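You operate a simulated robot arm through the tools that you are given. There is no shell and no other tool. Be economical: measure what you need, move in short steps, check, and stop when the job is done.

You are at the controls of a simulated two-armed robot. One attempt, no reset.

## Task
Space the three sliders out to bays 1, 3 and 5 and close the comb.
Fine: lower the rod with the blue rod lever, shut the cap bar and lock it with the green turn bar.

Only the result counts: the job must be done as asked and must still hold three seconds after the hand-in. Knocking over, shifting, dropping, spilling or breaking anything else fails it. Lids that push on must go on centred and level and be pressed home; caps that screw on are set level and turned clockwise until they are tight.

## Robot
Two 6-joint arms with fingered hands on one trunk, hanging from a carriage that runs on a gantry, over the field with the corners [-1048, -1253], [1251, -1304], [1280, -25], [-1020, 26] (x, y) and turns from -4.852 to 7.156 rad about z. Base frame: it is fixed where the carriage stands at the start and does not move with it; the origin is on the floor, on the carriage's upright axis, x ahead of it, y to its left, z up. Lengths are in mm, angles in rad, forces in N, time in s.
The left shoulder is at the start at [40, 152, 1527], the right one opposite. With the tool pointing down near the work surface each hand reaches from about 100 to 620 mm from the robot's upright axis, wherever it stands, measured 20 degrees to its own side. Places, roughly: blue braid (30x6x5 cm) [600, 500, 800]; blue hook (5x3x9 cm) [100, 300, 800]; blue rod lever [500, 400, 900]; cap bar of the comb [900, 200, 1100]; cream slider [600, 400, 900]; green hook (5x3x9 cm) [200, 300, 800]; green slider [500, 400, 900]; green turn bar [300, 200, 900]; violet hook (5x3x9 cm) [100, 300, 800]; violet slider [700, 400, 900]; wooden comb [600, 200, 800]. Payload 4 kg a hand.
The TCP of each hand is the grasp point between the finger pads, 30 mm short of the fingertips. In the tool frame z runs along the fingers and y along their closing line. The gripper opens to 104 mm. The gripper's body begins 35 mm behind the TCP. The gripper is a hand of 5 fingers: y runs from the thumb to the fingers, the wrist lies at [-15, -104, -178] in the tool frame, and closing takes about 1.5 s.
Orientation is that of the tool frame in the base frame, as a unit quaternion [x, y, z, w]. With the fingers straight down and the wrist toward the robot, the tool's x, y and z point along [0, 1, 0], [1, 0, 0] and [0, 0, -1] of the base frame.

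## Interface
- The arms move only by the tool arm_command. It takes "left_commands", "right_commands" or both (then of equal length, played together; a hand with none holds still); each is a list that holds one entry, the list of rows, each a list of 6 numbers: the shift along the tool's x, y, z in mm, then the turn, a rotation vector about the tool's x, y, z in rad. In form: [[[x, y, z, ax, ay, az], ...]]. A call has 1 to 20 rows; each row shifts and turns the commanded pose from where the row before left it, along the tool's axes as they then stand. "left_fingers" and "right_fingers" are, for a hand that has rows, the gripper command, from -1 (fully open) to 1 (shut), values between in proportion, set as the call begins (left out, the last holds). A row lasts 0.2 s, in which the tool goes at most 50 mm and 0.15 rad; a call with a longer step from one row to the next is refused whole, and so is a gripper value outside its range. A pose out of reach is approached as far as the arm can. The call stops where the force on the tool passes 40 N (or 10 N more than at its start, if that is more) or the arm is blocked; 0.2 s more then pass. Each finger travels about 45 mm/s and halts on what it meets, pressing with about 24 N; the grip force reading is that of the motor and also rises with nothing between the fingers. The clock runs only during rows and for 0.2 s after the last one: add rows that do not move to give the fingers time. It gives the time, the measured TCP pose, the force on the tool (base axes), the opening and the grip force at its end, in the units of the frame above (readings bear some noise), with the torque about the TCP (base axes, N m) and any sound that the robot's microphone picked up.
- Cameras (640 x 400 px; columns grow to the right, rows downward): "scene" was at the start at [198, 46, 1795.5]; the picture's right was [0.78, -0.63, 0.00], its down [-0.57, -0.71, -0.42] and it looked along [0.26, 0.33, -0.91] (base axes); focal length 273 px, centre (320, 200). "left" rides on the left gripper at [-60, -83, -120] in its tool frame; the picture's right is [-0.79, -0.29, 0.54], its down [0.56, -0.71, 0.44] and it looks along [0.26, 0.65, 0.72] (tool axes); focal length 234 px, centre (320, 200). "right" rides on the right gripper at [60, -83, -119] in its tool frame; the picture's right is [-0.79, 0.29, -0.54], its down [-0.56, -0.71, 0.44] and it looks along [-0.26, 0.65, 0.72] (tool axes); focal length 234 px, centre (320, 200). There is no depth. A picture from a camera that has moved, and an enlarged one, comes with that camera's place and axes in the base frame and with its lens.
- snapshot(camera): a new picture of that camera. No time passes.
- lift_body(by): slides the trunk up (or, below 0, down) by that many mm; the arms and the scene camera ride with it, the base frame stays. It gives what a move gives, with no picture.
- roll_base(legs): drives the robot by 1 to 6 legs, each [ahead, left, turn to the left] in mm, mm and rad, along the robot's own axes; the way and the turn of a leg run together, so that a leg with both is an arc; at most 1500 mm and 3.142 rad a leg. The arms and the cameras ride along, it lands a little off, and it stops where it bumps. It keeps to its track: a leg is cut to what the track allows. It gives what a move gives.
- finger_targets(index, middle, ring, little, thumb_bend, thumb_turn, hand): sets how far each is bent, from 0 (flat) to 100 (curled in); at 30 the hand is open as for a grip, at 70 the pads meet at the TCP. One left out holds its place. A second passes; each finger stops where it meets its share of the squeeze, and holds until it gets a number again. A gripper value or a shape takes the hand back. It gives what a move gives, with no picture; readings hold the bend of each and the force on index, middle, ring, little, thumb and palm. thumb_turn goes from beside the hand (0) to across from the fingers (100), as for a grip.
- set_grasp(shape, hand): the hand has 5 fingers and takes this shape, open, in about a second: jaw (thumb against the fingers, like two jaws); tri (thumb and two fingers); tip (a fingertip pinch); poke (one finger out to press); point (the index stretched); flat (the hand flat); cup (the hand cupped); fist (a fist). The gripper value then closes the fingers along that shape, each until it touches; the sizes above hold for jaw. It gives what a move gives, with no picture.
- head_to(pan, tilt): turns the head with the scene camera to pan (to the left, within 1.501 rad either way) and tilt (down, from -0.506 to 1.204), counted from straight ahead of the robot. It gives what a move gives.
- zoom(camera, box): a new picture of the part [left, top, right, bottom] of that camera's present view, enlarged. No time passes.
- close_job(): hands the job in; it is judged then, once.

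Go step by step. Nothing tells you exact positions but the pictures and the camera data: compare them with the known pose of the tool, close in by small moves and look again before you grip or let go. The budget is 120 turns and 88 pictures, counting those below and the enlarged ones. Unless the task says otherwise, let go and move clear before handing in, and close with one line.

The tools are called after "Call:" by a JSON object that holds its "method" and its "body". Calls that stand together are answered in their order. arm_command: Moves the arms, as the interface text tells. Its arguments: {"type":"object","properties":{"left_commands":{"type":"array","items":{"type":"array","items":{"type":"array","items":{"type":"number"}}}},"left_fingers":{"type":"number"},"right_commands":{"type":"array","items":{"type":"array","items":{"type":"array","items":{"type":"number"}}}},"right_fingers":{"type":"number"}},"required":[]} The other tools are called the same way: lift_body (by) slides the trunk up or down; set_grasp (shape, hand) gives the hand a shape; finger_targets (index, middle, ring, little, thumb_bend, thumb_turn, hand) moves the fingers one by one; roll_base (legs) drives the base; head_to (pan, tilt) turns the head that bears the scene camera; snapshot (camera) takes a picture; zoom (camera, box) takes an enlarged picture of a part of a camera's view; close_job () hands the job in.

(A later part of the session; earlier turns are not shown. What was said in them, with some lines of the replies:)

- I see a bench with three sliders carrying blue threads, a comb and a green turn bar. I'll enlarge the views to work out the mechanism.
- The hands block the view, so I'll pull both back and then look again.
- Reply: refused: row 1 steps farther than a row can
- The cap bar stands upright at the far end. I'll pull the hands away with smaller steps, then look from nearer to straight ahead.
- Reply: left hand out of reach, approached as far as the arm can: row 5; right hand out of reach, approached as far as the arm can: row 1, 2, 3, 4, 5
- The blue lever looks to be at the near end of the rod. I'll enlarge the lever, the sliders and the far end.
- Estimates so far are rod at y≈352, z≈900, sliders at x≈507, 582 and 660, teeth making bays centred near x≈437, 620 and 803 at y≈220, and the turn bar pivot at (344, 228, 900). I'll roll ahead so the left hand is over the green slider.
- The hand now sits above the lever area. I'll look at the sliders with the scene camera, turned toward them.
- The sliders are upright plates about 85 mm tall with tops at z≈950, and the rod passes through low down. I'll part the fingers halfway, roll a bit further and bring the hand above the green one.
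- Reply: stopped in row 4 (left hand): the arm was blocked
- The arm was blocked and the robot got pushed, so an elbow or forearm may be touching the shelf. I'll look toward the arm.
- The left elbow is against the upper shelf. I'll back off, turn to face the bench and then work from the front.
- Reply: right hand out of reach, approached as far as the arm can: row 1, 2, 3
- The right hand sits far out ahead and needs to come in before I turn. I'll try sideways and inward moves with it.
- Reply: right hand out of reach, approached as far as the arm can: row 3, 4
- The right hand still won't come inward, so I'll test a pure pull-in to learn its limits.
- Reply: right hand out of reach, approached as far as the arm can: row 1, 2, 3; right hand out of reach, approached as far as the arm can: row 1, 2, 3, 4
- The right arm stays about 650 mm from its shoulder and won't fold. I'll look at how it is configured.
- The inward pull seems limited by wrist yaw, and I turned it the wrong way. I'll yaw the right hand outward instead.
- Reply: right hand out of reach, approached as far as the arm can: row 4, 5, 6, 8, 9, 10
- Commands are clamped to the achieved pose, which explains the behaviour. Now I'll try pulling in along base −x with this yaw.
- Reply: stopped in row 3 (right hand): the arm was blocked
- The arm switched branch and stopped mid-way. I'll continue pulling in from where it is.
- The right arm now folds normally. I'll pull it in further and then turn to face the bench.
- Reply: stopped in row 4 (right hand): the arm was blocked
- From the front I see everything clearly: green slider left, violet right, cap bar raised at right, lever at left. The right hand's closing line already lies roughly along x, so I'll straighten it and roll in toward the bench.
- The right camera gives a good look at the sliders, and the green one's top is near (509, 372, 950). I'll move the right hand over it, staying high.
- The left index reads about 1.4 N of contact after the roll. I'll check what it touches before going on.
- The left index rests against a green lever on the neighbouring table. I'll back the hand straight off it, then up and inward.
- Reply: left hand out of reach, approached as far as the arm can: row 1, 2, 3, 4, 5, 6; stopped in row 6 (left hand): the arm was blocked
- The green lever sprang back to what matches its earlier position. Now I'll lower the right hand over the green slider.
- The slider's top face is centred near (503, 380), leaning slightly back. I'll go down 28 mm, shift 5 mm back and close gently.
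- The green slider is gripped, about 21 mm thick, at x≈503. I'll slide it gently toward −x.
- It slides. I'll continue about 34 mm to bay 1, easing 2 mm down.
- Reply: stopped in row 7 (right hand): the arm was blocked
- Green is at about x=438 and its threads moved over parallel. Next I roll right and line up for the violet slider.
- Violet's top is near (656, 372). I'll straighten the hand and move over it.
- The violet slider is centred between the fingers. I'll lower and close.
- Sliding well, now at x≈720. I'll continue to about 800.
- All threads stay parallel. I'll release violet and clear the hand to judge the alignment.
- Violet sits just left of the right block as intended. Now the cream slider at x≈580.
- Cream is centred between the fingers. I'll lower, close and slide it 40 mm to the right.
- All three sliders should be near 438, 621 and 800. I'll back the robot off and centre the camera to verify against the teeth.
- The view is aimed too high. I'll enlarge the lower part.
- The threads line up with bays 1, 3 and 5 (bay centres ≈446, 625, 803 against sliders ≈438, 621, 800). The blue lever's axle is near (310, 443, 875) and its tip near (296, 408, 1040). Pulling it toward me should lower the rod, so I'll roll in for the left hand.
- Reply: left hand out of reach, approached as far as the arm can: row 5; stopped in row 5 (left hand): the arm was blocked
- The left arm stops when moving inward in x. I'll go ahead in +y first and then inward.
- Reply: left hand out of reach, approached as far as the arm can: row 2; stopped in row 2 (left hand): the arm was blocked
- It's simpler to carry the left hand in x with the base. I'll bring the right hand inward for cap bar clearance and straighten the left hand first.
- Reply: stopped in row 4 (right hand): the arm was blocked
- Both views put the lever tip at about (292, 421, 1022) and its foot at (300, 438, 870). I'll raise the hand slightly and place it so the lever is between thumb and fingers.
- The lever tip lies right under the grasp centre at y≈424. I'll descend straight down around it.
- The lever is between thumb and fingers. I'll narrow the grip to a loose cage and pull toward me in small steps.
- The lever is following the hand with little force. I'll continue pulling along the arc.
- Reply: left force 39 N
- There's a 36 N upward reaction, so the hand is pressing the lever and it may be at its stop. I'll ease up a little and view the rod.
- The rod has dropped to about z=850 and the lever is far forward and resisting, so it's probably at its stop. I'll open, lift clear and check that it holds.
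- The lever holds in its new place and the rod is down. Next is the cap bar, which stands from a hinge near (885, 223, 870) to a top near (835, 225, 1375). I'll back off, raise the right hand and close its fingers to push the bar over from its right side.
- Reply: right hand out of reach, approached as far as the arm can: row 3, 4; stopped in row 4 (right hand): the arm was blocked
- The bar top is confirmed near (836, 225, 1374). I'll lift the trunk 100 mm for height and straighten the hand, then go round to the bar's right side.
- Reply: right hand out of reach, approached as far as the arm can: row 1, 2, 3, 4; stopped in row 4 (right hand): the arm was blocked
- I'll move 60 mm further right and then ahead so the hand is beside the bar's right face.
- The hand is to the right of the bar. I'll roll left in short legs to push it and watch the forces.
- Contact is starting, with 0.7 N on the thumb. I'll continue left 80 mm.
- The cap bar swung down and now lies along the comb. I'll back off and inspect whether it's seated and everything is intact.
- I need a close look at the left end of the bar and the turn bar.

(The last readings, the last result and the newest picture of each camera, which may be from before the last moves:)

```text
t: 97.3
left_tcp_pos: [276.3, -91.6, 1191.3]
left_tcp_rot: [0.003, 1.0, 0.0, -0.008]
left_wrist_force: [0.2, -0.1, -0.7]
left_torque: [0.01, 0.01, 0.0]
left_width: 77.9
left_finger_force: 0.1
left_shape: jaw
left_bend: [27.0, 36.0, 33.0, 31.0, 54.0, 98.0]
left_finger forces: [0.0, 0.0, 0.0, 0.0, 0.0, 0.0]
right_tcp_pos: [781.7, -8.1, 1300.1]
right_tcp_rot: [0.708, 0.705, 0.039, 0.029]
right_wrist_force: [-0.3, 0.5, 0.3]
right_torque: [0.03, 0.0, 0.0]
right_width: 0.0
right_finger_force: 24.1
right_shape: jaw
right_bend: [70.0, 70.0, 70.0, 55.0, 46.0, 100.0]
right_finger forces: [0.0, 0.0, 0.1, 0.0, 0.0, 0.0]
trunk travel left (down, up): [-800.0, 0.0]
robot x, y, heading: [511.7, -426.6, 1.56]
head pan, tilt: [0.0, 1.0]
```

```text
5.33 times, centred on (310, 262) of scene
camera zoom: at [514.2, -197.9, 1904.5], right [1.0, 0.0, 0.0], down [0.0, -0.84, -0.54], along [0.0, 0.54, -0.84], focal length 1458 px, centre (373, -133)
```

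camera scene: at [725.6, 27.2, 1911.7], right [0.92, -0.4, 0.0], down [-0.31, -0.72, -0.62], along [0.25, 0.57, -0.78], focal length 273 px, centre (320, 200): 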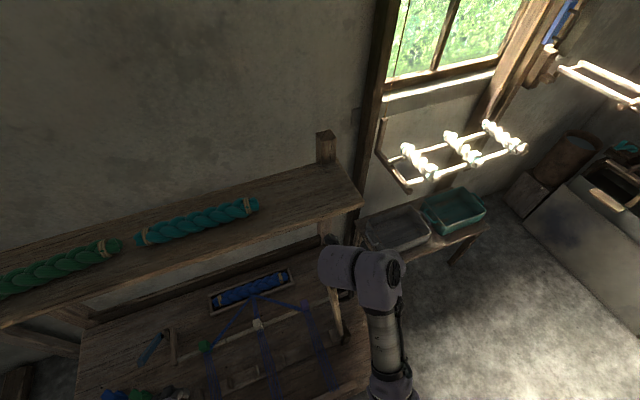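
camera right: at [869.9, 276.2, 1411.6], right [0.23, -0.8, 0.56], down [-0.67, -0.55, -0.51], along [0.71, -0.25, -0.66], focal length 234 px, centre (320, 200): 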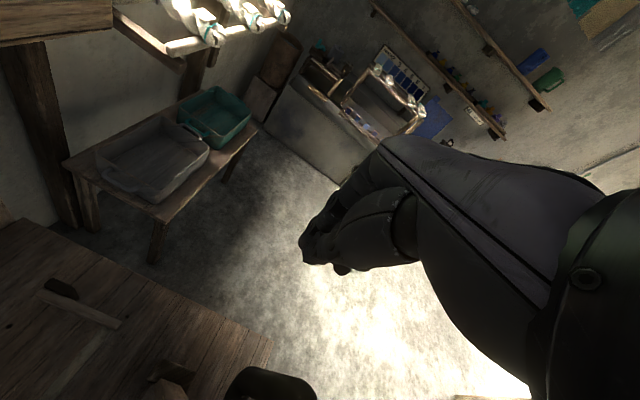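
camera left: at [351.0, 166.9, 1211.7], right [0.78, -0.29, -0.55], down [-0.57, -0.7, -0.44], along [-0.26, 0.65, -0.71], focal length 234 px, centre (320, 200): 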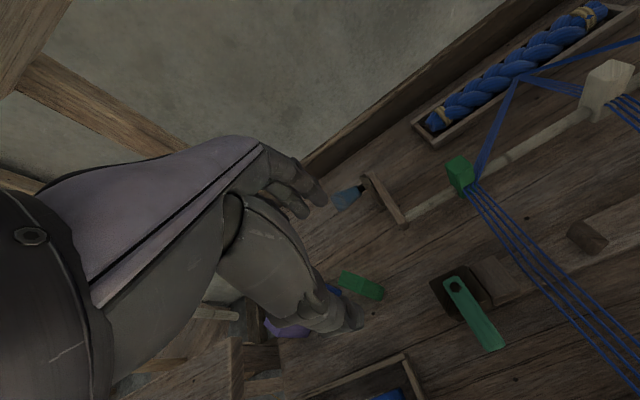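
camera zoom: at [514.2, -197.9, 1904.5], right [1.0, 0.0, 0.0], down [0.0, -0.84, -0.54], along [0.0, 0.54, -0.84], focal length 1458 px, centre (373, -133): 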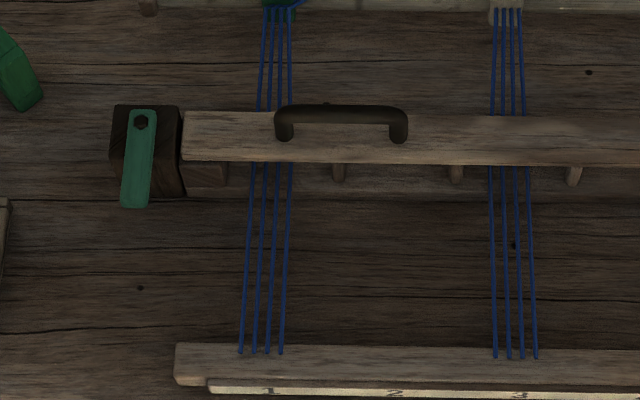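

The bar lies on the teeth, the threads are in bays 1, 3 and 5 (the ruler's numbers confirm it), and the turn bar points toward me. I'll lower the trunk again and shape the left hand as a poke to turn it.

Call:
{"method": "lift_body", "body": {"by": -100}}

Call:
{"method": "set_grasp", "body": {"hand": "left", "shape": "poke"}}

Call:
{"method": "roll_base", "body": {"legs": [[250, -40, 0.008]]}}

Call:
{"method": "snapshot", "body": {"camera": "left"}}

Call:
{"method": "head_to", "body": {"pan": 0.4, "tilt": 1.2}}

Call:
{"method": "snapshot", "body": {"camera": "scene"}}

```text
t: 98.7
left_tcp_pos: [275.3, -90.5, 1090.4]
left_tcp_rot: [0.003, 1.0, 0.0, -0.008]
left_wrist_force: [0.2, 0.7, 0.5]
left_torque: [0.01, 0.04, -0.04]
left_width: 77.9
left_finger_force: 0.1
left_shape: jaw
left_bend: [27.0, 36.0, 33.0, 31.0, 54.0, 98.0]
left_finger forces: [0.1, 0.1, 0.0, 0.0, 0.0, 0.0]
right_tcp_pos: [781.9, -6.0, 1199.7]
right_tcp_rot: [0.707, 0.705, 0.038, 0.028]
right_wrist_force: [0.1, -0.4, 1.1]
right_torque: [0.0, 0.02, 0.0]
right_width: 0.0
right_finger_force: 23.4
right_shape: jaw
right_bend: [70.0, 70.0, 70.0, 55.0, 46.0, 100.0]
right_finger forces: [0.0, 0.1, 0.0, 0.1, 0.0, 0.1]
trunk travel left (down, up): [-700.0, 100.0]
robot x, y, heading: [514.2, -421.4, 1.564]
head pan, tilt: [0.0, 1.0]
```

```text
t: 99.6
left_tcp_pos: [277.0, -91.3, 1091.1]
left_tcp_rot: [0.003, 1.0, -0.001, -0.008]
left_wrist_force: [0.3, 0.0, -0.1]
left_torque: [0.02, 0.01, -0.02]
left_width: 0.2
left_finger_force: 0.1
left_shape: poke
left_bend: [70.0, 70.0, 99.0, 99.0, 100.0, 100.0]
left_finger forces: [0.0, 0.0, 0.1, 0.0, 0.0, 0.0]
right_tcp_pos: [781.4, -8.1, 1197.6]
right_tcp_rot: [0.708, 0.705, 0.038, 0.028]
right_wrist_force: [1.1, 0.3, -0.5]
right_torque: [0.0, -0.01, 0.0]
right_width: 0.0
right_finger_force: 24.0
right_shape: jaw
right_bend: [70.0, 70.0, 70.0, 55.0, 46.0, 100.0]
right_finger forces: [0.0, 0.0, 0.0, 0.0, 0.1, 0.0]
trunk travel left (down, up): [-700.0, 100.0]
robot x, y, heading: [515.8, -429.4, 1.566]
head pan, tilt: [0.0, 1.0]
```

```text
t: 101.4
left_tcp_pos: [311.1, 154.8, 1090.5]
left_tcp_rot: [-0.003, 1.0, 0.0, -0.007]
left_wrist_force: [0.1, 1.4, -0.7]
left_torque: [0.0, 0.0, -0.01]
left_width: 0.0
left_finger_force: 0.1
left_shape: poke
left_bend: [70.0, 70.0, 99.0, 99.0, 100.0, 100.0]
left_finger forces: [0.1, 0.0, 0.0, 0.0, 0.0, 0.0]
right_tcp_pos: [815.6, 243.4, 1198.6]
right_tcp_rot: [0.704, 0.709, 0.038, 0.029]
right_wrist_force: [-0.2, -1.1, 0.0]
right_torque: [0.01, 0.02, -0.02]
right_width: 0.0
right_finger_force: 23.8
right_shape: jaw
right_bend: [70.0, 70.0, 70.0, 55.0, 46.0, 100.0]
right_finger forces: [0.1, 0.0, 0.0, 0.0, 0.1, 0.1]
trunk travel left (down, up): [-700.0, 100.0]
robot x, y, heading: [551.0, -179.5, 1.58]
head pan, tilt: [0.0, 1.0]
```

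```text
26 pictures are left
camera left: at [373.4, 71.7, 1209.5], right [0.78, -0.28, -0.56], down [-0.56, -0.71, -0.43], along [-0.27, 0.65, -0.71], focal length 234 px, centre (320, 200)
```

left: 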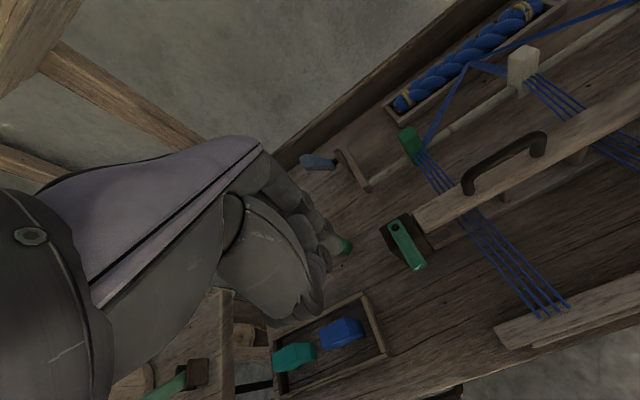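

```text
t: 102.3
left_tcp_pos: [311.5, 154.8, 1090.9]
left_tcp_rot: [-0.003, 1.0, 0.001, -0.008]
left_wrist_force: [0.6, -0.7, 0.0]
left_torque: [-0.01, 0.02, 0.01]
left_width: 0.0
left_finger_force: 0.1
left_shape: poke
left_bend: [70.0, 70.0, 99.0, 99.0, 100.0, 100.0]
left_finger forces: [0.0, 0.0, 0.0, 0.1, 0.0, 0.0]
right_tcp_pos: [815.6, 243.0, 1199.1]
right_tcp_rot: [0.703, 0.709, 0.039, 0.029]
right_wrist_force: [-0.5, 0.1, -0.7]
right_torque: [-0.02, 0.0, 0.02]
right_width: 0.4
right_finger_force: 23.9
right_shape: jaw
right_bend: [70.0, 70.0, 70.0, 55.0, 46.0, 100.0]
right_finger forces: [0.0, 0.0, 0.0, 0.1, 0.1, 0.0]
trunk travel left (down, up): [-700.0, 100.0]
robot x, y, heading: [553.7, -179.7, 1.582]
head pan, tilt: [0.4, 1.201]
```

```text
25 pictures are left
camera scene: at [528.5, 32.0, 1791.9], right [0.92, 0.4, 0.0], down [0.37, -0.86, -0.36], along [-0.14, 0.33, -0.93], focal length 273 px, centre (320, 200)
```

scene: 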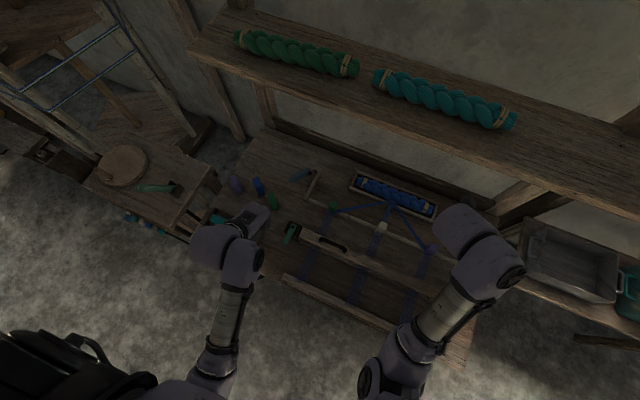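

The poke shape has index and middle at the TCP. I'll bring them above the turn bar and feel for its top height by touching lightly.

Call:
{"method": "arm_command", "body": {"left_commands": [[[-17, 14, 40, 0, 0, 0], [-17, 14, 40, 0, 0, 0], [0, 0, 40, 0, 0, 0], [0, 0, 15, 0, 0, 0], [0, 0, 0, 0, 0, 0]]]}}

Call:
{"method": "snapshot", "body": {"camera": "left"}}

Call:
{"method": "zoom", "body": {"camera": "scene", "box": [210, 180, 370, 300]}}

```text
t: 103.5
left_tcp_pos: [342.3, 180.5, 955.2]
left_tcp_rot: [-0.003, 1.0, 0.001, -0.009]
left_wrist_force: [0.4, -0.4, -0.5]
left_torque: [-0.03, 0.0, 0.02]
left_width: 0.0
left_finger_force: 0.1
left_shape: poke
left_bend: [70.0, 70.0, 99.0, 99.0, 100.0, 100.0]
left_finger forces: [0.0, 0.0, 0.1, 0.0, 0.2, 0.0]
right_tcp_pos: [815.0, 244.7, 1198.4]
right_tcp_rot: [0.704, 0.709, 0.039, 0.028]
right_wrist_force: [-0.7, 0.1, 0.0]
right_torque: [-0.03, 0.0, 0.02]
right_width: 0.0
right_finger_force: 24.1
right_shape: jaw
right_bend: [70.0, 70.0, 70.0, 55.0, 46.0, 100.0]
right_finger forces: [0.0, 0.0, 0.0, 0.0, 0.1, 0.0]
trunk travel left (down, up): [-700.0, 100.0]
robot x, y, heading: [551.4, -175.3, 1.581]
head pan, tilt: [0.4, 1.201]
```

```text
24 pictures are left
camera left: at [404.8, 98.9, 1073.9], right [0.78, -0.28, -0.56], down [-0.56, -0.71, -0.43], along [-0.27, 0.65, -0.71], focal length 234 px, centre (320, 200)
```

left: 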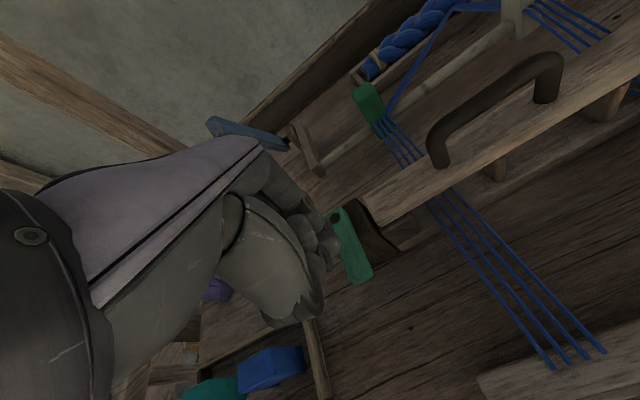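

```text
3.33 times, centred on (290, 240) of scene
camera zoom: at [528.5, 32.0, 1791.9], right [0.92, 0.4, 0.0], down [0.37, -0.86, -0.36], along [-0.14, 0.33, -0.93], focal length 911 px, centre (420, 67)
```

zoom: 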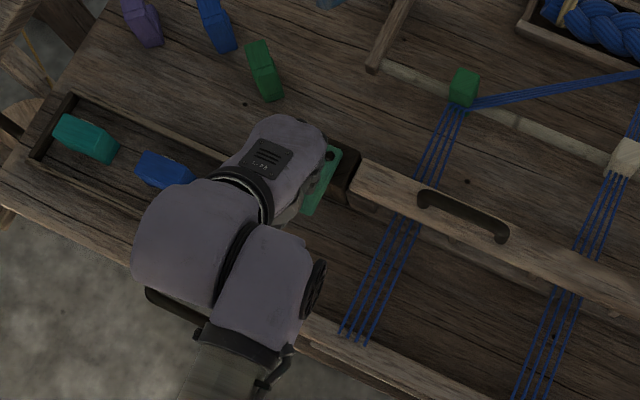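

Fingertips hang right over the turn bar. I'll touch down slowly to find its height.

Call:
{"method": "arm_command", "body": {"left_commands": [[[-4, 0, 8, 0, 0, 0], [0, 0, 5, 0, 0, 0], [0, 0, 2, 0, 0, 0], [0, 0, 2, 0, 0, 0], [0, 0, 2, 0, 0, 0], [0, 0, 2, 0, 0, 0]]]}}

```text
t: 104.9
left_tcp_pos: [345.7, 184.3, 934.8]
left_tcp_rot: [-0.003, 1.0, 0.002, -0.008]
left_wrist_force: [-0.7, -0.1, -0.1]
left_torque: [0.01, -0.06, 0.0]
left_width: 0.3
left_finger_force: 0.0
left_shape: poke
left_bend: [70.0, 70.0, 99.0, 99.0, 100.0, 100.0]
left_finger forces: [0.1, 0.1, 0.2, 0.1, 0.0, 0.1]
right_tcp_pos: [815.1, 243.3, 1199.8]
right_tcp_rot: [0.703, 0.709, 0.038, 0.03]
right_wrist_force: [0.4, -0.6, 0.4]
right_torque: [0.02, -0.02, -0.01]
right_width: 0.0
right_finger_force: 24.0
right_shape: jaw
right_bend: [70.0, 70.0, 70.0, 55.0, 46.0, 100.0]
right_finger forces: [0.0, 0.0, 0.0, 0.0, 0.0, 0.1]
trunk travel left (down, up): [-700.0, 100.0]
robot x, y, heading: [550.3, -175.7, 1.578]
head pan, tilt: [0.4, 1.201]
```

Call:
{"method": "arm_command", "body": {"left_commands": [[[0, 0, 1.5, 0, 0, 0], [0, 0, 1.5, 0, 0, 0], [0, 0, 1.5, 0, 0, 0], [0, 0, 1.5, 0, 0, 0], [0, 0, 1.5, 0, 0, 0], [0, 0, 1.5, 0, 0, 0]]]}}

Call:
{"method": "snapshot", "body": {"camera": "left"}}

```text
t: 106.4
left_tcp_pos: [345.0, 186.9, 929.6]
left_tcp_rot: [-0.004, 1.0, 0.008, -0.007]
left_wrist_force: [1.4, -2.6, 18.1]
left_torque: [0.02, -0.11, 0.01]
left_width: 0.0
left_finger_force: 0.0
left_shape: poke
left_bend: [70.0, 70.0, 99.0, 99.0, 100.0, 100.0]
left_finger forces: [12.2, 5.6, 0.0, 0.1, 0.0, 0.0]
right_tcp_pos: [815.5, 244.2, 1199.0]
right_tcp_rot: [0.704, 0.708, 0.04, 0.029]
right_wrist_force: [-0.2, -0.2, 0.5]
right_torque: [0.01, -0.01, 0.01]
right_width: 0.0
right_finger_force: 24.1
right_shape: jaw
right_bend: [70.0, 70.0, 70.0, 55.0, 46.0, 100.0]
right_finger forces: [0.1, 0.0, 0.0, 0.1, 0.0, 0.0]
trunk travel left (down, up): [-700.0, 100.0]
robot x, y, heading: [549.1, -176.6, 1.581]
head pan, tilt: [0.4, 1.201]
stopped in row 6 (left hand): the force on the tool passed its limit at 41 N (the readings are from after the stop); the commanded pose is now the measured one
```

```text
22 pictures are left
camera left: at [407.7, 103.0, 1047.3], right [0.78, -0.27, -0.56], down [-0.56, -0.7, -0.44], along [-0.27, 0.66, -0.7], focal length 234 px, centre (320, 200)
```

left: 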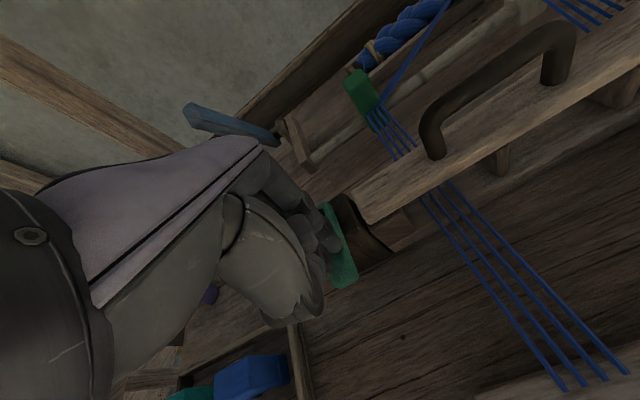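

The turn bar's top is at TCP z≈931. I'll lift, move to its left side, go down 8 mm below its top, then push toward +x along an arc.

Call:
{"method": "arm_command", "body": {"left_commands": [[[0, 0, -15, 0, 0, 0], [20, -5, 0, 0, 0, 0], [25, -8, 0, 0, 0, 0], [0, 0, 12, 0, 0, 0], [0, 0, 9, 0, 0, 0], [0, 0, 0, 0, 0, 0]]]}}

Call:
{"method": "snapshot", "body": {"camera": "left"}}

```text
t: 107.8
left_tcp_pos: [300.7, 171.4, 921.5]
left_tcp_rot: [-0.004, 1.0, 0.004, -0.007]
left_wrist_force: [-0.2, -0.5, 0.6]
left_torque: [-0.03, 0.03, 0.03]
left_width: 0.2
left_finger_force: 0.0
left_shape: poke
left_bend: [70.0, 70.0, 99.0, 99.0, 100.0, 100.0]
left_finger forces: [0.0, 0.0, 0.0, 0.1, 0.0, 0.1]
right_tcp_pos: [814.9, 243.6, 1199.4]
right_tcp_rot: [0.703, 0.709, 0.04, 0.029]
right_wrist_force: [1.2, 1.1, -0.9]
right_torque: [0.03, 0.01, 0.0]
right_width: 0.0
right_finger_force: 24.0
right_shape: jaw
right_bend: [70.0, 70.0, 70.0, 55.0, 46.0, 100.0]
right_finger forces: [0.0, 0.0, 0.0, 0.1, 0.0, 0.0]
trunk travel left (down, up): [-700.0, 100.0]
robot x, y, heading: [552.8, -181.7, 1.579]
head pan, tilt: [0.4, 1.201]
```

```text
21 pictures are left
camera left: at [362.6, 87.2, 1039.5], right [0.78, -0.28, -0.56], down [-0.56, -0.71, -0.43], along [-0.27, 0.65, -0.71], focal length 234 px, centre (320, 200)
```

left: 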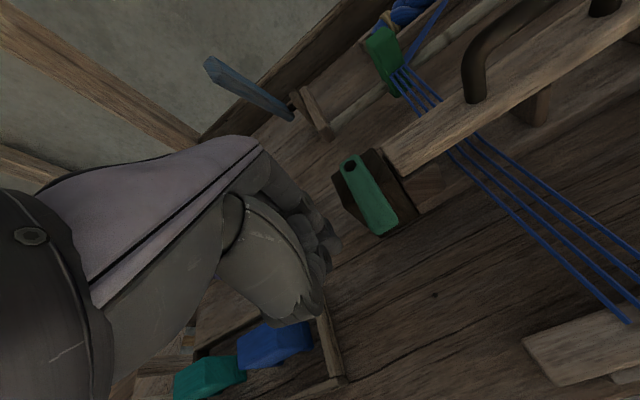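

I'm left of the turn bar at the right height. Now I'll push it toward +x.

Call:
{"method": "arm_command", "body": {"left_commands": [[[-12, -1, -1.5, 0, 0, 0], [-13, 1, 0, 0, 0, 0], [-14, 1, 0, 0, 0, 0], [-11, 5, 0, 0, 0, 0], [-11, 7, 0, 0, 0, 0]]]}}

Call:
{"method": "snapshot", "body": {"camera": "left"}}

```text
t: 109.0
left_tcp_pos: [349.6, 180.0, 918.6]
left_tcp_rot: [-0.001, 1.0, 0.0, -0.018]
left_wrist_force: [-1.2, -0.1, -0.7]
left_torque: [-0.02, -0.02, 0.01]
left_width: 0.0
left_finger_force: 0.1
left_shape: poke
left_bend: [70.0, 70.0, 99.0, 99.0, 100.0, 100.0]
left_finger forces: [0.8, 0.0, 0.0, 0.0, 0.0, 0.0]
right_tcp_pos: [815.1, 243.0, 1198.2]
right_tcp_rot: [0.704, 0.709, 0.039, 0.028]
right_wrist_force: [-0.3, 0.9, 0.6]
right_torque: [0.02, -0.03, 0.03]
right_width: 0.3
right_finger_force: 24.2
right_shape: jaw
right_bend: [70.0, 70.0, 70.0, 55.0, 46.0, 100.0]
right_finger forces: [0.0, 0.0, 0.0, 0.0, 0.1, 0.1]
trunk travel left (down, up): [-700.0, 100.0]
robot x, y, heading: [552.3, -180.3, 1.58]
head pan, tilt: [0.4, 1.201]
```

```text
20 pictures are left
camera left: at [415.0, 97.2, 1036.6], right [0.77, -0.29, -0.57], down [-0.57, -0.71, -0.41], along [-0.28, 0.65, -0.71], focal length 234 px, centre (320, 200)
```

left: 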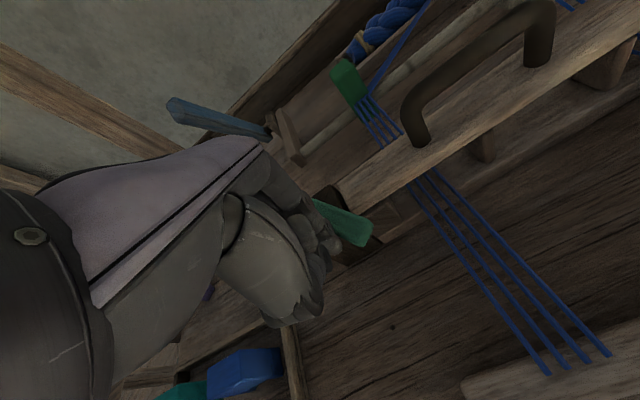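

The turn bar is rotating freely. I'll continue the arc toward the locked position, raising the tip a little to clear the cap bar.

Call:
{"method": "arm_command", "body": {"left_commands": [[[-8, 4, -3, 0, 0, 0], [-6, 6, -1, 0, 0, 0], [-5, 7, 0, 0, 0, 0], [-3, 7, 0, 0, 0, 0]]]}}

Call:
{"method": "snapshot", "body": {"camera": "left"}}

```text
t: 110.2
left_tcp_pos: [347.7, 200.6, 919.5]
left_tcp_rot: [0.005, 0.999, -0.002, -0.043]
left_wrist_force: [-1.4, -0.9, -0.2]
left_torque: [-0.01, 0.0, -0.02]
left_width: 0.0
left_finger_force: 0.1
left_shape: poke
left_bend: [70.0, 70.0, 99.0, 99.0, 100.0, 100.0]
left_finger forces: [0.4, 0.0, 0.0, 0.1, 0.0, 0.0]
right_tcp_pos: [816.4, 242.6, 1198.8]
right_tcp_rot: [0.704, 0.709, 0.039, 0.029]
right_wrist_force: [-0.3, 0.1, -0.2]
right_torque: [0.03, 0.02, 0.01]
right_width: 0.0
right_finger_force: 23.5
right_shape: jaw
right_bend: [70.0, 70.0, 70.0, 55.0, 46.0, 100.0]
right_finger forces: [0.0, 0.1, 0.0, 0.0, 0.0, 0.0]
trunk travel left (down, up): [-700.0, 100.0]
robot x, y, heading: [551.6, -178.3, 1.584]
head pan, tilt: [0.4, 1.201]
stopped in row 4 (left hand): the arm was blocked; the commanded pose is now the measured one
```

```text
19 pictures are left
camera left: at [416.1, 118.3, 1034.2], right [0.74, -0.3, -0.61], down [-0.6, -0.7, -0.38], along [-0.31, 0.65, -0.7], focal length 234 px, centre (320, 200)
```

left: 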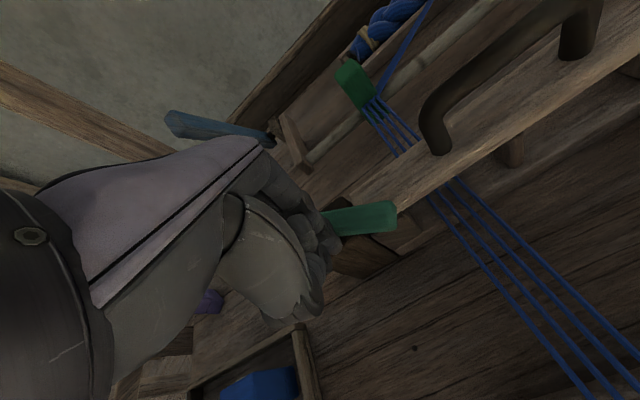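

The arm reached its inward limit, so I'll use the base for the remaining +x and then push in +y.

Call:
{"method": "roll_base", "body": {"legs": [[0, -28, 0]]}}

Call:
{"method": "arm_command", "body": {"left_commands": [[[0, 4, 0, 0, -0.04, 0], [0, 4, 0, 0, -0.04, 0], [0, 3, 0, 0, 0, 0]]]}}

Call:
{"method": "snapshot", "body": {"camera": "left"}}

```text
t: 111.1
left_tcp_pos: [374.7, 201.5, 919.6]
left_tcp_rot: [0.005, 0.999, -0.003, -0.042]
left_wrist_force: [0.5, -2.1, 4.5]
left_torque: [0.02, 0.02, 0.04]
left_width: 0.0
left_finger_force: 0.0
left_shape: poke
left_bend: [70.0, 70.0, 99.0, 99.0, 100.0, 100.0]
left_finger forces: [0.0, 4.7, 0.0, 0.1, 0.0, 0.0]
right_tcp_pos: [842.4, 244.5, 1198.3]
right_tcp_rot: [0.704, 0.709, 0.039, 0.028]
right_wrist_force: [0.1, 0.0, 0.0]
right_torque: [0.0, 0.02, 0.01]
right_width: 0.1
right_finger_force: 23.9
right_shape: jaw
right_bend: [70.0, 70.0, 70.0, 55.0, 46.0, 100.0]
right_finger forces: [0.0, 0.0, 0.1, 0.0, 0.0, 0.0]
trunk travel left (down, up): [-700.0, 100.0]
robot x, y, heading: [580.4, -181.0, 1.576]
head pan, tilt: [0.4, 1.201]
```

```text
t: 111.9
left_tcp_pos: [373.0, 206.3, 917.9]
left_tcp_rot: [0.004, 1.0, -0.005, -0.003]
left_wrist_force: [-1.5, -26.1, 25.4]
left_torque: [-0.26, 0.27, 0.21]
left_width: 0.0
left_finger_force: 0.0
left_shape: poke
left_bend: [70.0, 70.0, 99.0, 99.0, 100.0, 100.0]
left_finger forces: [3.4, 33.1, 0.0, 0.0, 0.0, 0.0]
right_tcp_pos: [842.0, 240.5, 1197.8]
right_tcp_rot: [0.703, 0.709, 0.038, 0.029]
right_wrist_force: [0.4, 0.9, 0.3]
right_torque: [-0.01, -0.01, -0.02]
right_width: 0.0
right_finger_force: 23.8
right_shape: jaw
right_bend: [70.0, 70.0, 70.0, 55.0, 46.0, 100.0]
right_finger forces: [0.0, 0.0, 0.0, 0.0, 0.0, 0.0]
trunk travel left (down, up): [-700.0, 100.0]
robot x, y, heading: [580.8, -177.3, 1.581]
head pan, tilt: [0.4, 1.201]
```

```text
18 pictures are left
camera left: at [433.4, 125.0, 1038.5], right [0.78, -0.3, -0.54], down [-0.57, -0.71, -0.43], along [-0.26, 0.64, -0.72], focal length 234 px, centre (320, 200)
```

left: 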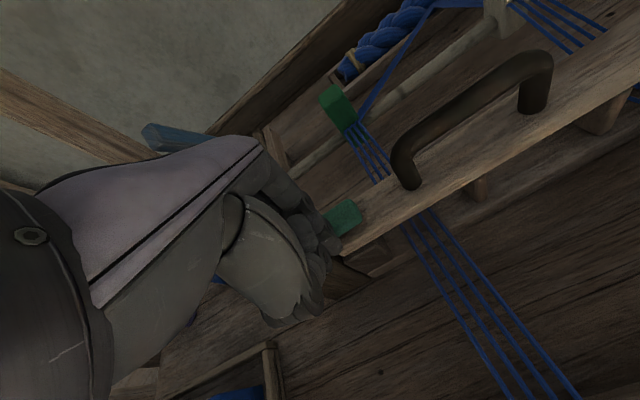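

The turn bar lies over the cap bar end now. I'll lift clear and check its angle.

Call:
{"method": "arm_command", "body": {"left_commands": [[[0, -4, 0, 0, 0, 0], [0, 0, -25, 0, 0, 0], [0, 0, -40, 0, 0, 0], [0, -35, -30, 0, 0, 0], [0, -40, 0, 0, 0, 0], [0, -40, 0, 0, 0, 0]]]}}

Call:
{"method": "zoom", "body": {"camera": "scene", "box": [220, 180, 340, 270]}}

Call:
{"method": "snapshot", "body": {"camera": "left"}}

```text
t: 113.3
left_tcp_pos: [333.3, 109.8, 1020.1]
left_tcp_rot: [0.047, 0.997, 0.009, -0.065]
left_wrist_force: [0.5, -0.2, -0.4]
left_torque: [-0.03, -0.03, -0.03]
left_width: 0.0
left_finger_force: 0.1
left_shape: poke
left_bend: [70.0, 70.0, 99.0, 99.0, 100.0, 100.0]
left_finger forces: [0.1, 0.0, 0.0, 0.1, 0.0, 0.0]
right_tcp_pos: [842.9, 244.3, 1200.1]
right_tcp_rot: [0.704, 0.709, 0.04, 0.029]
right_wrist_force: [0.2, 0.4, 0.6]
right_torque: [-0.02, -0.01, 0.0]
right_width: 0.3
right_finger_force: 24.8
right_shape: jaw
right_bend: [70.0, 70.0, 70.0, 55.0, 46.0, 100.0]
right_finger forces: [0.1, 0.1, 0.0, 0.0, 0.0, 0.1]
trunk travel left (down, up): [-700.0, 100.0]
robot x, y, heading: [579.2, -177.2, 1.581]
head pan, tilt: [0.4, 1.201]
stopped in row 6 (left hand): the arm was blocked; the commanded pose is now the measured one
```

```text
4.44 times, centred on (280, 225) of scene
camera zoom: at [556.2, 32.2, 1792.0], right [0.92, 0.4, 0.0], down [0.37, -0.86, -0.36], along [-0.14, 0.33, -0.93], focal length 1215 px, centre (498, 89)
```

zoom: 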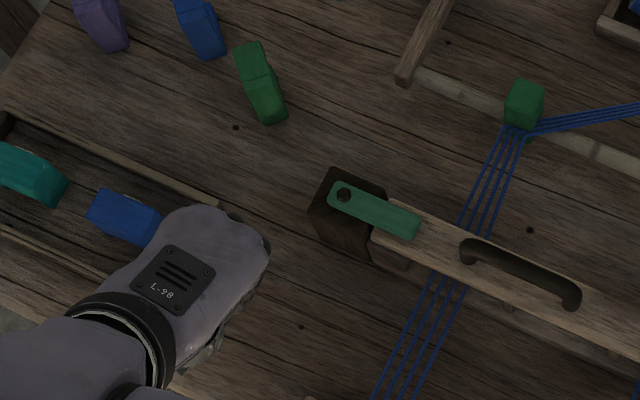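

```text
16 pictures are left
camera left: at [400.7, 19.2, 1130.2], right [0.68, -0.35, -0.64], down [-0.67, -0.64, -0.37], along [-0.29, 0.68, -0.67], focal length 234 px, centre (320, 200)
```

left: 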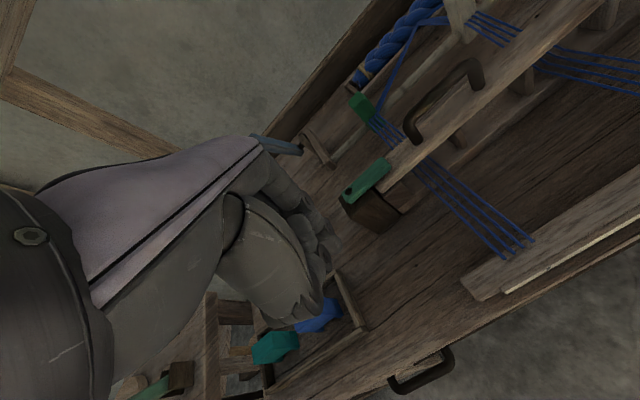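

It's about 85° turned. I'll nudge the last few degrees near its tip with the fingertips held just above the cap bar.

Call:
{"method": "roll_base", "body": {"legs": [[0, -45, -0.008]]}}

Call:
{"method": "arm_command", "body": {"left_commands": [[[0, 0, 0, 0.009, -0.065, -0.047], [0, 0, 0, 0.009, -0.065, -0.047], [-8, 20, 20, 0, 0, 0], [-8, 20, 20, 0, 0, 0], [0, 30, 20, 0, 0, 0], [0, 0, 20, 0, 0, 0], [0, 0, 0, 0, 0, 0]]]}}

Call:
{"method": "snapshot", "body": {"camera": "left"}}

```text
t: 114.2
left_tcp_pos: [382.6, 111.3, 1019.6]
left_tcp_rot: [0.05, 0.997, 0.01, -0.065]
left_wrist_force: [1.0, -0.5, -0.1]
left_torque: [0.02, 0.0, -0.03]
left_width: 0.1
left_finger_force: 0.0
left_shape: poke
left_bend: [70.0, 70.0, 99.0, 99.0, 100.0, 100.0]
left_finger forces: [0.0, 0.0, 0.0, 0.1, 0.0, 0.1]
right_tcp_pos: [894.2, 241.5, 1199.2]
right_tcp_rot: [0.706, 0.707, 0.039, 0.028]
right_wrist_force: [0.1, 0.2, 0.5]
right_torque: [0.03, 0.02, 0.0]
right_width: 0.3
right_finger_force: 24.4
right_shape: jaw
right_bend: [70.0, 70.0, 70.0, 55.0, 46.0, 100.0]
right_finger forces: [0.0, 0.0, 0.0, 0.1, 0.0, 0.0]
trunk travel left (down, up): [-700.0, 100.0]
robot x, y, heading: [628.9, -178.1, 1.573]
head pan, tilt: [0.4, 1.201]
```

```text
t: 115.8
left_tcp_pos: [400.6, 183.6, 939.1]
left_tcp_rot: [0.002, 1.0, -0.001, 0.0]
left_wrist_force: [-0.6, 0.7, -0.4]
left_torque: [-0.03, 0.03, 0.0]
left_width: 0.0
left_finger_force: 0.1
left_shape: poke
left_bend: [70.0, 70.0, 99.0, 99.0, 100.0, 100.0]
left_finger forces: [0.0, 0.0, 0.0, 0.0, 0.0, 0.0]
right_tcp_pos: [894.6, 242.5, 1198.7]
right_tcp_rot: [0.706, 0.706, 0.038, 0.029]
right_wrist_force: [-0.8, 0.2, -0.1]
right_torque: [0.0, 0.0, 0.0]
right_width: 0.0
right_finger_force: 24.3
right_shape: jaw
right_bend: [70.0, 70.0, 70.0, 55.0, 46.0, 100.0]
right_finger forces: [0.0, 0.0, 0.1, 0.1, 0.1, 0.0]
trunk travel left (down, up): [-700.0, 100.0]
robot x, y, heading: [624.5, -175.6, 1.567]
head pan, tilt: [0.4, 1.201]
```

```text
15 pictures are left
camera left: at [460.5, 100.7, 1059.6], right [0.79, -0.29, -0.54], down [-0.56, -0.7, -0.44], along [-0.25, 0.65, -0.72], focal length 234 px, centre (320, 200)
```

left: 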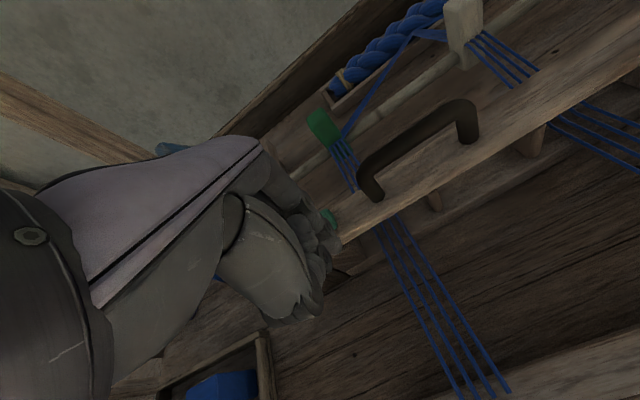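

Now I'll lower to 925 and push +y gently.

Call:
{"method": "arm_command", "body": {"left_commands": [[[0, 0, 8, 0, 0, 0], [0, 0, 6, 0, 0, 0], [0, 6, 0, 0, 0, 0], [0, 6, 0, 0, 0, 0], [0, 5, 0, 0, 0, 0], [0, 4, 0, 0, 0, 0]]]}}

```text
t: 117.2
left_tcp_pos: [399.7, 203.6, 925.1]
left_tcp_rot: [0.003, 1.0, 0.0, 0.0]
left_wrist_force: [0.7, -0.4, 0.1]
left_torque: [0.01, 0.04, -0.01]
left_width: 0.1
left_finger_force: 0.1
left_shape: poke
left_bend: [70.0, 70.0, 99.0, 99.0, 100.0, 100.0]
left_finger forces: [0.1, 0.1, 0.0, 0.0, 0.0, 0.0]
right_tcp_pos: [893.3, 241.7, 1198.5]
right_tcp_rot: [0.706, 0.706, 0.038, 0.029]
right_wrist_force: [0.2, -0.4, -0.2]
right_torque: [-0.04, 0.02, 0.02]
right_width: 0.0
right_finger_force: 24.4
right_shape: jaw
right_bend: [70.0, 70.0, 70.0, 55.0, 46.0, 100.0]
right_finger forces: [0.0, 0.1, 0.0, 0.0, 0.1, 0.1]
trunk travel left (down, up): [-700.0, 100.0]
robot x, y, heading: [626.1, -179.7, 1.573]
head pan, tilt: [0.4, 1.201]
```

Call:
{"method": "arm_command", "body": {"left_commands": [[[0, 3, 0, 0, 0, 0], [0, 3, 0, 0, 0, 0], [0, 3, 0, 0, 0, 0]]]}}

Call:
{"method": "snapshot", "body": {"camera": "left"}}

```text
t: 118.0
left_tcp_pos: [399.8, 209.7, 924.7]
left_tcp_rot: [0.003, 1.0, -0.003, -0.001]
left_wrist_force: [-0.9, -7.0, 5.4]
left_torque: [-0.18, 0.08, 0.05]
left_width: 0.2
left_finger_force: 0.0
left_shape: poke
left_bend: [70.0, 70.0, 99.0, 99.0, 100.0, 100.0]
left_finger forces: [3.7, 5.3, 0.1, 0.0, 0.0, 0.0]
right_tcp_pos: [892.7, 241.5, 1199.4]
right_tcp_rot: [0.706, 0.706, 0.039, 0.029]
right_wrist_force: [0.2, 0.1, 0.1]
right_torque: [0.01, -0.02, 0.03]
right_width: 0.0
right_finger_force: 24.1
right_shape: jaw
right_bend: [70.0, 70.0, 70.0, 55.0, 46.0, 100.0]
right_finger forces: [0.1, 0.0, 0.0, 0.0, 0.1, 0.0]
trunk travel left (down, up): [-700.0, 100.0]
robot x, y, heading: [626.2, -178.1, 1.571]
head pan, tilt: [0.4, 1.201]
```

```text
14 pictures are left
camera left: at [459.6, 127.7, 1045.7], right [0.79, -0.29, -0.54], down [-0.56, -0.7, -0.43], along [-0.26, 0.65, -0.72], focal length 234 px, centre (320, 200)
```

left: 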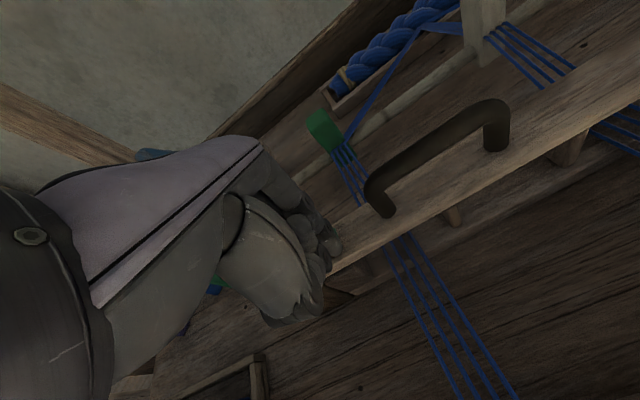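

Contact is about 7 N, so the bar should be near alignment. I'll give it 3 mm more, then lift away and inspect.

Call:
{"method": "arm_command", "body": {"left_commands": [[[0, 2, 0, 0, 0, 0], [0, 2, 0, 0, 0, 0]]]}}

Call:
{"method": "arm_command", "body": {"left_commands": [[[0, -6, 0, 0, 0, 0], [0, 0, -30, 0, 0, 0], [0, 0, -40, 0, 0, 0], [0, -30, -30, 0, 0, 0], [0, -30, -20, 0, 0, 0]]]}}

Call:
{"method": "roll_base", "body": {"legs": [[-250, 0, 0]]}}

Call:
{"method": "head_to", "body": {"pan": 0.2, "tilt": 1.0}}

Call:
{"method": "snapshot", "body": {"camera": "scene"}}

```text
t: 118.8
left_tcp_pos: [399.0, 212.1, 924.2]
left_tcp_rot: [0.002, 1.0, -0.002, 0.0]
left_wrist_force: [3.8, -22.1, 26.6]
left_torque: [-0.49, 0.0, 0.05]
left_width: 0.0
left_finger_force: 0.1
left_shape: poke
left_bend: [70.0, 70.0, 99.0, 99.0, 100.0, 100.0]
left_finger forces: [16.2, 19.1, 0.0, 0.0, 0.0, 0.0]
right_tcp_pos: [893.4, 240.3, 1198.4]
right_tcp_rot: [0.706, 0.707, 0.037, 0.031]
right_wrist_force: [0.5, 0.7, 0.6]
right_torque: [-0.03, -0.01, 0.0]
right_width: 0.0
right_finger_force: 24.6
right_shape: jaw
right_bend: [70.0, 70.0, 70.0, 55.0, 46.0, 100.0]
right_finger forces: [0.0, 0.0, 0.0, 0.1, 0.0, 0.1]
trunk travel left (down, up): [-700.0, 100.0]
robot x, y, heading: [628.9, -174.2, 1.575]
head pan, tilt: [0.4, 1.201]
stopped in row 2 (left hand): the force on the tool passed its limit at 41 N (the readings are from after the stop); the commanded pose is now the measured one
```

```text
t: 120.0
left_tcp_pos: [395.6, 151.6, 1049.5]
left_tcp_rot: [0.007, 1.0, 0.004, -0.006]
left_wrist_force: [0.2, -0.1, -0.1]
left_torque: [-0.04, -0.01, -0.03]
left_width: 0.0
left_finger_force: 0.0
left_shape: poke
left_bend: [70.0, 70.0, 99.0, 99.0, 100.0, 100.0]
left_finger forces: [0.1, 0.0, 0.0, 0.0, 0.1, 0.0]
right_tcp_pos: [892.8, 241.7, 1199.0]
right_tcp_rot: [0.706, 0.706, 0.039, 0.029]
right_wrist_force: [-0.3, -1.0, 0.4]
right_torque: [0.02, 0.01, 0.0]
right_width: 0.0
right_finger_force: 23.5
right_shape: jaw
right_bend: [70.0, 70.0, 70.0, 55.0, 46.0, 100.0]
right_finger forces: [0.0, 0.0, 0.0, 0.1, 0.0, 0.1]
trunk travel left (down, up): [-700.0, 100.0]
robot x, y, heading: [627.6, -179.2, 1.577]
head pan, tilt: [0.4, 1.201]
```

```text
t: 121.9
left_tcp_pos: [395.2, -109.0, 1045.7]
left_tcp_rot: [0.005, 1.0, -0.001, -0.006]
left_wrist_force: [0.0, -0.3, 0.7]
left_torque: [0.02, 0.0, -0.01]
left_width: 0.0
left_finger_force: 0.1
left_shape: poke
left_bend: [70.0, 70.0, 99.0, 99.0, 100.0, 100.0]
left_finger forces: [0.0, 0.0, 0.0, 0.0, 0.0, 0.0]
right_tcp_pos: [894.0, -14.5, 1198.8]
right_tcp_rot: [0.706, 0.706, 0.039, 0.029]
right_wrist_force: [0.4, -0.8, 0.1]
right_torque: [0.02, 0.0, 0.02]
right_width: 0.0
right_finger_force: 23.9
right_shape: jaw
right_bend: [70.0, 70.0, 70.0, 55.0, 46.0, 100.0]
right_finger forces: [0.0, 0.0, 0.0, 0.0, 0.1, 0.1]
trunk travel left (down, up): [-700.0, 100.0]
robot x, y, heading: [627.4, -435.7, 1.575]
head pan, tilt: [0.4, 1.201]
```

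```text
t: 122.6
left_tcp_pos: [394.8, -109.1, 1047.1]
left_tcp_rot: [0.005, 1.0, 0.0, -0.006]
left_wrist_force: [0.4, -0.7, -0.5]
left_torque: [0.03, 0.02, 0.02]
left_width: 0.0
left_finger_force: 0.0
left_shape: poke
left_bend: [70.0, 70.0, 99.0, 99.0, 100.0, 100.0]
left_finger forces: [0.0, 0.1, 0.0, 0.1, 0.0, 0.0]
right_tcp_pos: [892.6, -14.1, 1199.0]
right_tcp_rot: [0.705, 0.708, 0.039, 0.029]
right_wrist_force: [0.7, -0.1, 0.9]
right_torque: [0.0, 0.01, 0.01]
right_width: 0.0
right_finger_force: 24.6
right_shape: jaw
right_bend: [70.0, 70.0, 70.0, 55.0, 46.0, 100.0]
right_finger forces: [0.1, 0.0, 0.1, 0.1, 0.1, 0.0]
trunk travel left (down, up): [-700.0, 100.0]
robot x, y, heading: [625.3, -437.9, 1.579]
head pan, tilt: [0.201, 1.0]
```

```text
13 pictures are left
camera scene: at [612.9, -208.3, 1804.4], right [0.98, 0.2, 0.0], down [0.17, -0.82, -0.54], along [-0.11, 0.53, -0.84], focal length 273 px, centre (320, 200)
```

scene: 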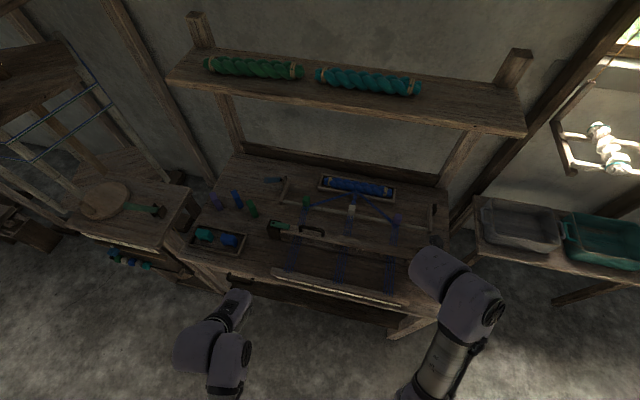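

Call:
{"method": "zoom", "body": {"camera": "scene", "box": [255, 200, 345, 260]}}

Call:
{"method": "zoom", "body": {"camera": "scene", "box": [260, 165, 460, 310]}}

Call:
{"method": "zoom", "body": {"camera": "scene", "box": [60, 170, 260, 290]}}

```text
6.67 times, centred on (300, 230) of scene
camera zoom: at [612.9, -208.3, 1804.4], right [0.98, 0.2, 0.0], down [0.17, -0.82, -0.54], along [-0.11, 0.53, -0.84], focal length 1822 px, centre (453, 0)
```

zoom: 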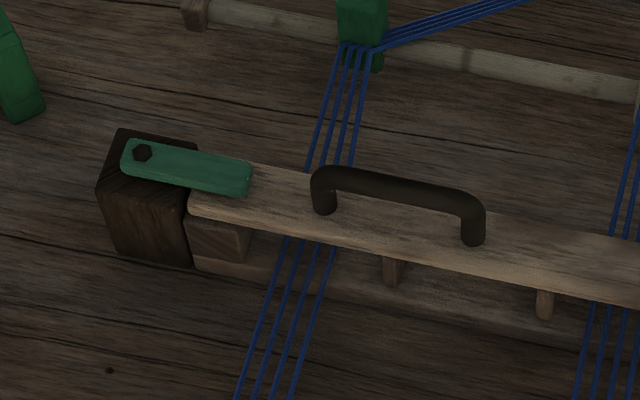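

```text
2.76 times, centred on (360, 238) of scene
camera zoom: at [612.9, -208.3, 1804.4], right [0.98, 0.2, 0.0], down [0.17, -0.82, -0.54], along [-0.11, 0.53, -0.84], focal length 754 px, centre (210, 97)
```

zoom: 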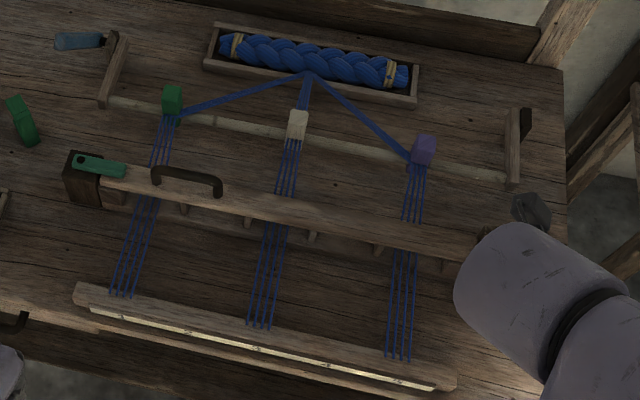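

```text
3.20 times, centred on (160, 230) of scene
camera zoom: at [612.9, -208.3, 1804.4], right [0.98, 0.2, 0.0], down [0.17, -0.82, -0.54], along [-0.11, 0.53, -0.84], focal length 875 px, centre (832, 104)
```

zoom: 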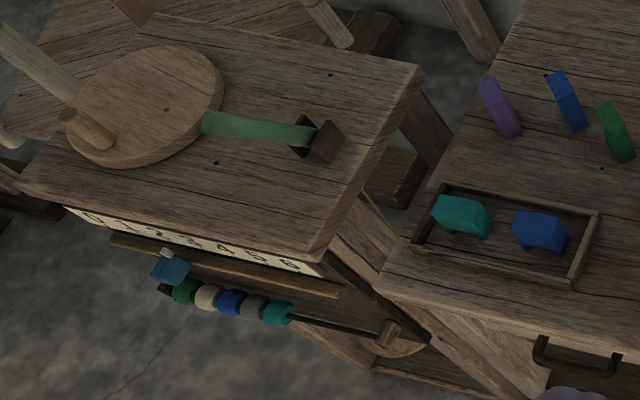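

The view shows the turn bar lying squarely over the cap bar and the bar resting on its blocks. The threads are in bays 1, 3 and 5, the rod lever is still down, and the neighbouring lever is at its original position; both hands are clear, so I'm handing in.

Call:
{"method": "close_job", "body": {}}

```text
The job is handed in.
```

The three sliders are in bays 1, 3 and 5, the rod is lowered, and the cap bar is shut and locked with the green turn bar. While moving in, the left hand briefly leaned on a green lever on the neighbouring table, and the pictures show it back in its original position.
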